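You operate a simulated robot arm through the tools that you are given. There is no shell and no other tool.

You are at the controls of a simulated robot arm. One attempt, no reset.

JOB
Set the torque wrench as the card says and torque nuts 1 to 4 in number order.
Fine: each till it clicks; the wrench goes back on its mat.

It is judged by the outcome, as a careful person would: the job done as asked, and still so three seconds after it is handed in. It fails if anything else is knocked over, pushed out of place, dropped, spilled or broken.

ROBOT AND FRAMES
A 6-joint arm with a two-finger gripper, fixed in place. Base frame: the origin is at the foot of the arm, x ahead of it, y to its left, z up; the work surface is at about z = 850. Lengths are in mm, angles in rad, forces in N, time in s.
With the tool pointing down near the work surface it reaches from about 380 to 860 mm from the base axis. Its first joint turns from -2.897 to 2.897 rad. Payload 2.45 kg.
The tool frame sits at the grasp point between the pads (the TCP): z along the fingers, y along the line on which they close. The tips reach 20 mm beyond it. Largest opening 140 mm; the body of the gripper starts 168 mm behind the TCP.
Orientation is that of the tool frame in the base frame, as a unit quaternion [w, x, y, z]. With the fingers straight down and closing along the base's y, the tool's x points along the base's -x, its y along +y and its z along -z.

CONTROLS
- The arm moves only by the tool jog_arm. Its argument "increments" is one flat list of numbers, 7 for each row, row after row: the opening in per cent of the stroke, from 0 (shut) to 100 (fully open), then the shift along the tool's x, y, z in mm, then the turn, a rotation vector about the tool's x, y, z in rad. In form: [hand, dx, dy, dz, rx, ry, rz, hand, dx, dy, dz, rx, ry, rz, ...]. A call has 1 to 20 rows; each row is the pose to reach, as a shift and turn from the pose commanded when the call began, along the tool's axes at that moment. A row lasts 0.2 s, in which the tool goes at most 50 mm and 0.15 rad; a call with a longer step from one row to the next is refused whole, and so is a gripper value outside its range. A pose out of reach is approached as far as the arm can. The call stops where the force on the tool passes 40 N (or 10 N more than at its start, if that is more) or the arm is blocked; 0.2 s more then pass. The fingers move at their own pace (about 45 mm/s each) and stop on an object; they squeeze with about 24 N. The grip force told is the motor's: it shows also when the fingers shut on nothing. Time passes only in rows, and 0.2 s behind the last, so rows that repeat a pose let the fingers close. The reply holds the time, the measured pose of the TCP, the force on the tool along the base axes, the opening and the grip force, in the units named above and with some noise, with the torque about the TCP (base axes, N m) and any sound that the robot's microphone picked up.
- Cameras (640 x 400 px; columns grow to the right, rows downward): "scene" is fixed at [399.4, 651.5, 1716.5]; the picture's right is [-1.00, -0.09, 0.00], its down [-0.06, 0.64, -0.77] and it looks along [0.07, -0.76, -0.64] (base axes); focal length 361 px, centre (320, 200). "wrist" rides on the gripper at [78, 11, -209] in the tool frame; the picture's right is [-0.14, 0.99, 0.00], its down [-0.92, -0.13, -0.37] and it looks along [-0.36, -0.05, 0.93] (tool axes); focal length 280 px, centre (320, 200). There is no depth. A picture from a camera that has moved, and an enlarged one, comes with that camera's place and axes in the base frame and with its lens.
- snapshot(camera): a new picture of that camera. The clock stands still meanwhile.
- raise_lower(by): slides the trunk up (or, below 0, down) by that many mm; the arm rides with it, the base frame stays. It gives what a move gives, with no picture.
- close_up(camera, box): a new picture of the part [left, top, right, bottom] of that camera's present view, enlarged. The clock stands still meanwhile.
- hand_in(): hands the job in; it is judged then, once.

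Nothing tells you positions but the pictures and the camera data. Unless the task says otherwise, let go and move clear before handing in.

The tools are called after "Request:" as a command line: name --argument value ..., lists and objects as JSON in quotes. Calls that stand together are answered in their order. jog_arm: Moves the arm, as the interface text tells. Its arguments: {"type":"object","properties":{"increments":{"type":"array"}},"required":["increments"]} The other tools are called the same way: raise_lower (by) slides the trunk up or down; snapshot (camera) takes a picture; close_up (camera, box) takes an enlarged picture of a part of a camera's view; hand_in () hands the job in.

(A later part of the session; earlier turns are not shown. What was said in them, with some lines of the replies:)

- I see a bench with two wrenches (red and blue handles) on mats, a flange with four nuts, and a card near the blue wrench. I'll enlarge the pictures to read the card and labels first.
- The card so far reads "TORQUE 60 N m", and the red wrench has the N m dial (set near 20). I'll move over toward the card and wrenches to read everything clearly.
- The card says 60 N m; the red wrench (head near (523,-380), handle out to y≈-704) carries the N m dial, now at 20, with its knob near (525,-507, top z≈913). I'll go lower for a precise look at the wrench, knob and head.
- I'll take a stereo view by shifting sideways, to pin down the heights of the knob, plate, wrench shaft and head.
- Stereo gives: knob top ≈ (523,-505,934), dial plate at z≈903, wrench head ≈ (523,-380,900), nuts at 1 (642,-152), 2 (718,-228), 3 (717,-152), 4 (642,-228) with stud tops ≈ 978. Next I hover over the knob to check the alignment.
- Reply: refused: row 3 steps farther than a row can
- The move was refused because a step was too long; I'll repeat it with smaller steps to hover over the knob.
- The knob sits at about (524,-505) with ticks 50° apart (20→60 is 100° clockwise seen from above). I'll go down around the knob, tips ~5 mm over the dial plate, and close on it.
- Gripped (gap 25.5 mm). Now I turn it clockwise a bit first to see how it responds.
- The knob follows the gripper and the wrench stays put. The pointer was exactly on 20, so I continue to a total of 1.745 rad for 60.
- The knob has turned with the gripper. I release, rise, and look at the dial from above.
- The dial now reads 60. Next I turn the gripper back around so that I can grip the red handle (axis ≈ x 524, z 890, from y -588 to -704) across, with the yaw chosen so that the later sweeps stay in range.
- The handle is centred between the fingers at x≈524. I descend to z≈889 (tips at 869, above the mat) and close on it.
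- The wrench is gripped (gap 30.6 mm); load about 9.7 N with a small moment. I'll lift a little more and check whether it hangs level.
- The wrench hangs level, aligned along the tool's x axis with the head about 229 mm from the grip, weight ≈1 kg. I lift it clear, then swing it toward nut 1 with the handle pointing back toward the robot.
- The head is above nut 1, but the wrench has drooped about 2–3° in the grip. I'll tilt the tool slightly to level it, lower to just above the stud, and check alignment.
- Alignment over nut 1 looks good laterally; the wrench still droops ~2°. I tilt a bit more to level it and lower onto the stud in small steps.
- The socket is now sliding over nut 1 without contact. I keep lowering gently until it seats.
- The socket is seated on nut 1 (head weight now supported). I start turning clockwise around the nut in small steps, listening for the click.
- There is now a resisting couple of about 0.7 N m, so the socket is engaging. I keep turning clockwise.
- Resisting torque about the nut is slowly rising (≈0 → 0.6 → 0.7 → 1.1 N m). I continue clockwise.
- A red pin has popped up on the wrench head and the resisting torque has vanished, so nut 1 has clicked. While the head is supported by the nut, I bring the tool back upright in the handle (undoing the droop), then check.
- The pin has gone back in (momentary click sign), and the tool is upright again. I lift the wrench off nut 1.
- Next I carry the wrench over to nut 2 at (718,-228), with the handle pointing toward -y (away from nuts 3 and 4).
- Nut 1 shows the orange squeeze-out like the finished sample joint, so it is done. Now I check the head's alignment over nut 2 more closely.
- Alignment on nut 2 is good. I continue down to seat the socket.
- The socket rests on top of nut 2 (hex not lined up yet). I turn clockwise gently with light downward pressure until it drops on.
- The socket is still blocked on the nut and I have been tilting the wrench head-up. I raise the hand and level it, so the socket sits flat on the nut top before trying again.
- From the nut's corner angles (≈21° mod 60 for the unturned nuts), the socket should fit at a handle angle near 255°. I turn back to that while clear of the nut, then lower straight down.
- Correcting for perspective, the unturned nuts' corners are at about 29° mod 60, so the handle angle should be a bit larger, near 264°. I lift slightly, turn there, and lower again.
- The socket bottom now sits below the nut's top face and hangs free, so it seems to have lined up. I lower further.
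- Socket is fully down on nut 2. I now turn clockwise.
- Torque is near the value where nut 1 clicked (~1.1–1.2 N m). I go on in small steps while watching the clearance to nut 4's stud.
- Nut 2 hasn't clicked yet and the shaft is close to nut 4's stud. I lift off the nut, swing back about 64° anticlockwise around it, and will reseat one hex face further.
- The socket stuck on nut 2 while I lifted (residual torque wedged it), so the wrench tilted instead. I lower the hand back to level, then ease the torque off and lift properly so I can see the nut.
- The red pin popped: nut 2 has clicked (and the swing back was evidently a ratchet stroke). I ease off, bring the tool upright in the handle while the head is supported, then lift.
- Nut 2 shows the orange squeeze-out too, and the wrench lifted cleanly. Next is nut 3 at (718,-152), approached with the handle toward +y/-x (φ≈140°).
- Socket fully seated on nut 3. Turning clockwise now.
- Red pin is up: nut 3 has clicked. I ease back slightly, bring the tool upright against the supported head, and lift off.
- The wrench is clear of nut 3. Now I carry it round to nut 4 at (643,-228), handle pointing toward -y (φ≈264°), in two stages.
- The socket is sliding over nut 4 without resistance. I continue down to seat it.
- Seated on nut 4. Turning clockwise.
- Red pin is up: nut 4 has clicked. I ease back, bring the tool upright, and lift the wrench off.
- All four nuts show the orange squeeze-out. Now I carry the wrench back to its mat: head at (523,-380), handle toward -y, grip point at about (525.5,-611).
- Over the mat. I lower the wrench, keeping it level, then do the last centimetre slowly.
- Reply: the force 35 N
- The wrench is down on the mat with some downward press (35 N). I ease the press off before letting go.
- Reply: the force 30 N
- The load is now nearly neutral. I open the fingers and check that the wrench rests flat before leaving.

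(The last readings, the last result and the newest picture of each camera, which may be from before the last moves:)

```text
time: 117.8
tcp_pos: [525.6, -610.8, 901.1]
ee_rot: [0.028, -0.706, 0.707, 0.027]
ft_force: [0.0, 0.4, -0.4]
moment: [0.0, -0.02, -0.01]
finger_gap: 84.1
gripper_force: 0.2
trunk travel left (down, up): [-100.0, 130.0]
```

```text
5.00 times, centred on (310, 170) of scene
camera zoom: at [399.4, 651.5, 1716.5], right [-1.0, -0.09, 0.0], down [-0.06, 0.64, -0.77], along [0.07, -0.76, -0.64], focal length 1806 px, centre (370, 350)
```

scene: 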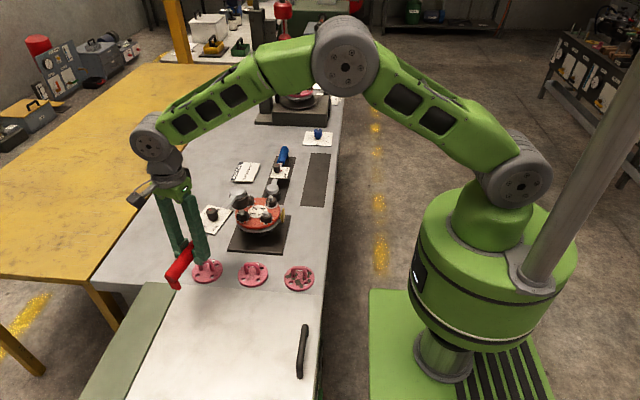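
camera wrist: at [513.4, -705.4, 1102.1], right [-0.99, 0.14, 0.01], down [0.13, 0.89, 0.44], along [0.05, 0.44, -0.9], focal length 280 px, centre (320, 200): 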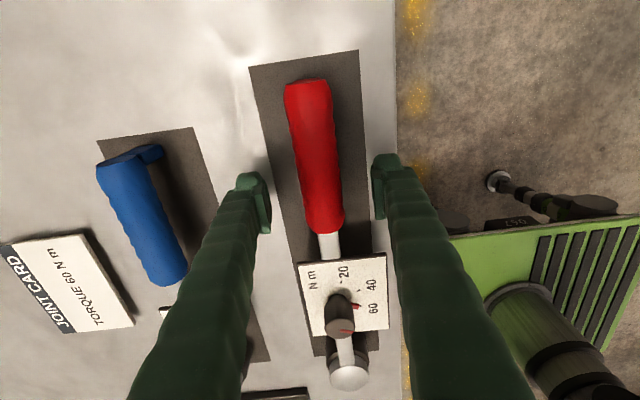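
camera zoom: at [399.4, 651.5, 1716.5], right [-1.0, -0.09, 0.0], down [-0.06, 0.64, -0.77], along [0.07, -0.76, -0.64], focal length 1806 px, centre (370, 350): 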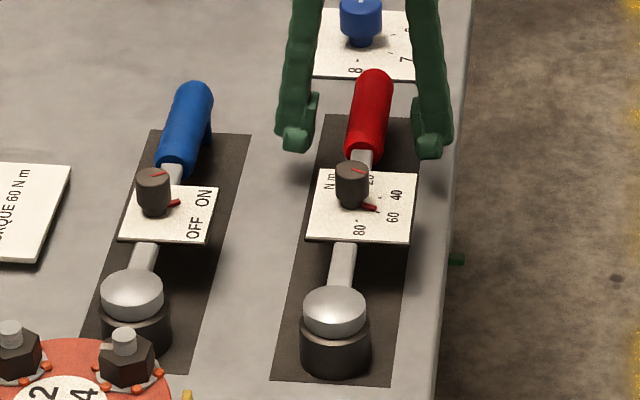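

The wrench rests flat on its mat. I move the open gripper straight up and clear, then check everything.

Request:
jog_arm --increments '[60, -1.6, 0, -20, 0, 0, 0, 60, -4, 0, -50, 0, 0, 0, 60, -7.2, 0, -90, 0, 0, 0, 60, -10.4, 0, -130, 0, 0, 0, 60, -13.6, 0, -170, 0, 0, 0, 60, -16, 0, -200, 0, 0.04, 0, 60, -16, 0, -200, 0, 0.08, 0]'

Request:
snapshot --camera "wrist"

Request:
snapshot --camera "scene"

Request:
close_up --camera "wrist" --box '[250, 60, 410, 320]'

Request:
close_up --camera "scene" --box '[220, 175, 300, 235]'

```text
time: 119.4
tcp_pos: [523.7, -608.9, 1101.1]
ee_rot: [0.0, -0.707, 0.707, -0.001]
ft_force: [-0.9, -0.3, 0.5]
moment: [-0.01, 0.0, 0.01]
finger_gap: 84.1
gripper_force: 0.1
trunk travel left (down, up): [-100.0, 130.0]
```

```text
taken
camera wrist: at [513.2, -686.6, 1310.0], right [-0.99, 0.14, 0.0], down [0.13, 0.92, 0.37], along [0.05, 0.36, -0.93], focal length 280 px, centre (320, 200)
```

wrist: 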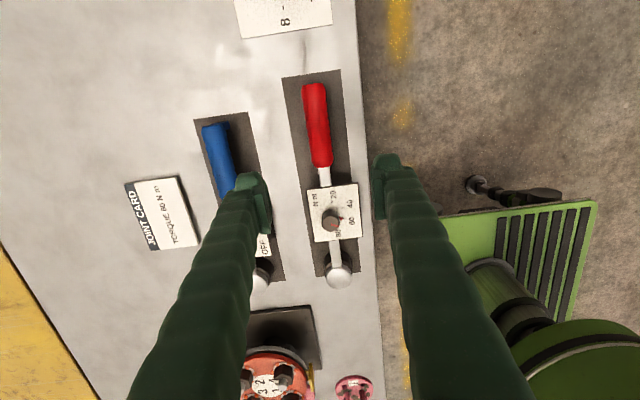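

```text
taken
```

scene: 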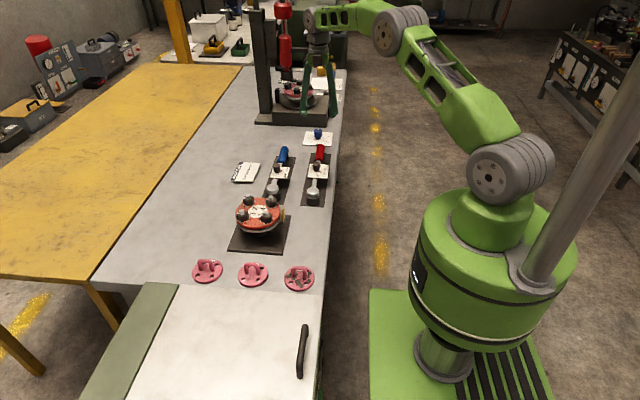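

```text
1.54 times, centred on (330, 190) of wrist
camera zoom: at [513.2, -686.6, 1310.0], right [-0.99, 0.14, 0.0], down [0.13, 0.92, 0.37], along [0.05, 0.36, -0.93], focal length 431 px, centre (305, 215)
```

zoom: 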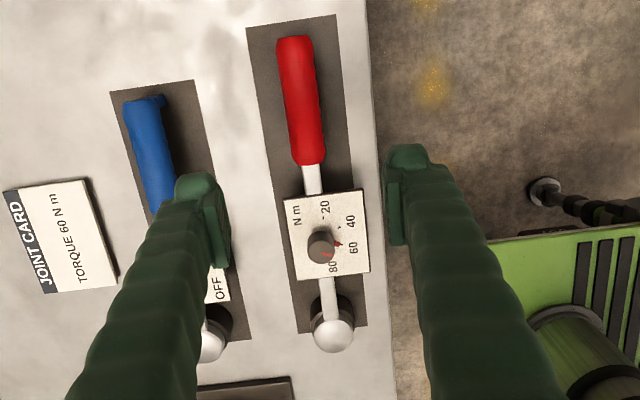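

```text
6.67 times, centred on (260, 205) of scene
camera zoom: at [399.4, 651.5, 1716.5], right [-1.0, -0.09, 0.0], down [-0.06, 0.64, -0.77], along [0.07, -0.76, -0.64], focal length 2409 px, centre (720, 167)
```

zoom: 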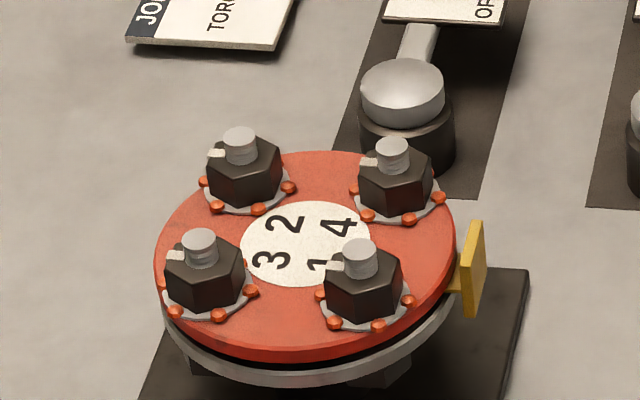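

The wrench lies flat on its mat with the dial still on 60. All four nuts are clicked and show the same squeeze-out as the finished joint, nothing else has moved, and the gripper is empty and clear. I hand the job in.

Request:
hand_in

```text
The job is handed in.
```

The job is done and handed in. I set the torque wrench to 60 N m, as the card says, and torqued nuts 1 to 4 in number order. It is back flat on its mat.

- **Clicks:** The microphone reported no click sound at any point. I took the red pin popping up on the wrench head as the click instead. It appeared once on each nut, together with a sudden drop in resisting torque. All four nuts now show orange squeeze-out around their washers, like the finished joint at the far station.
- **Nut 2:** I tightened this one in two strokes because the shaft came close to nut 4's stud. The socket stuck when I tried to lift it between strokes, so I swung the handle back with the socket still on the nut. The nut didn't seem to loosen, and it clicked early in the second stroke.
- **Bench:** In the final pictures nothing else had moved, and the gripper was empty and clear of the bench.
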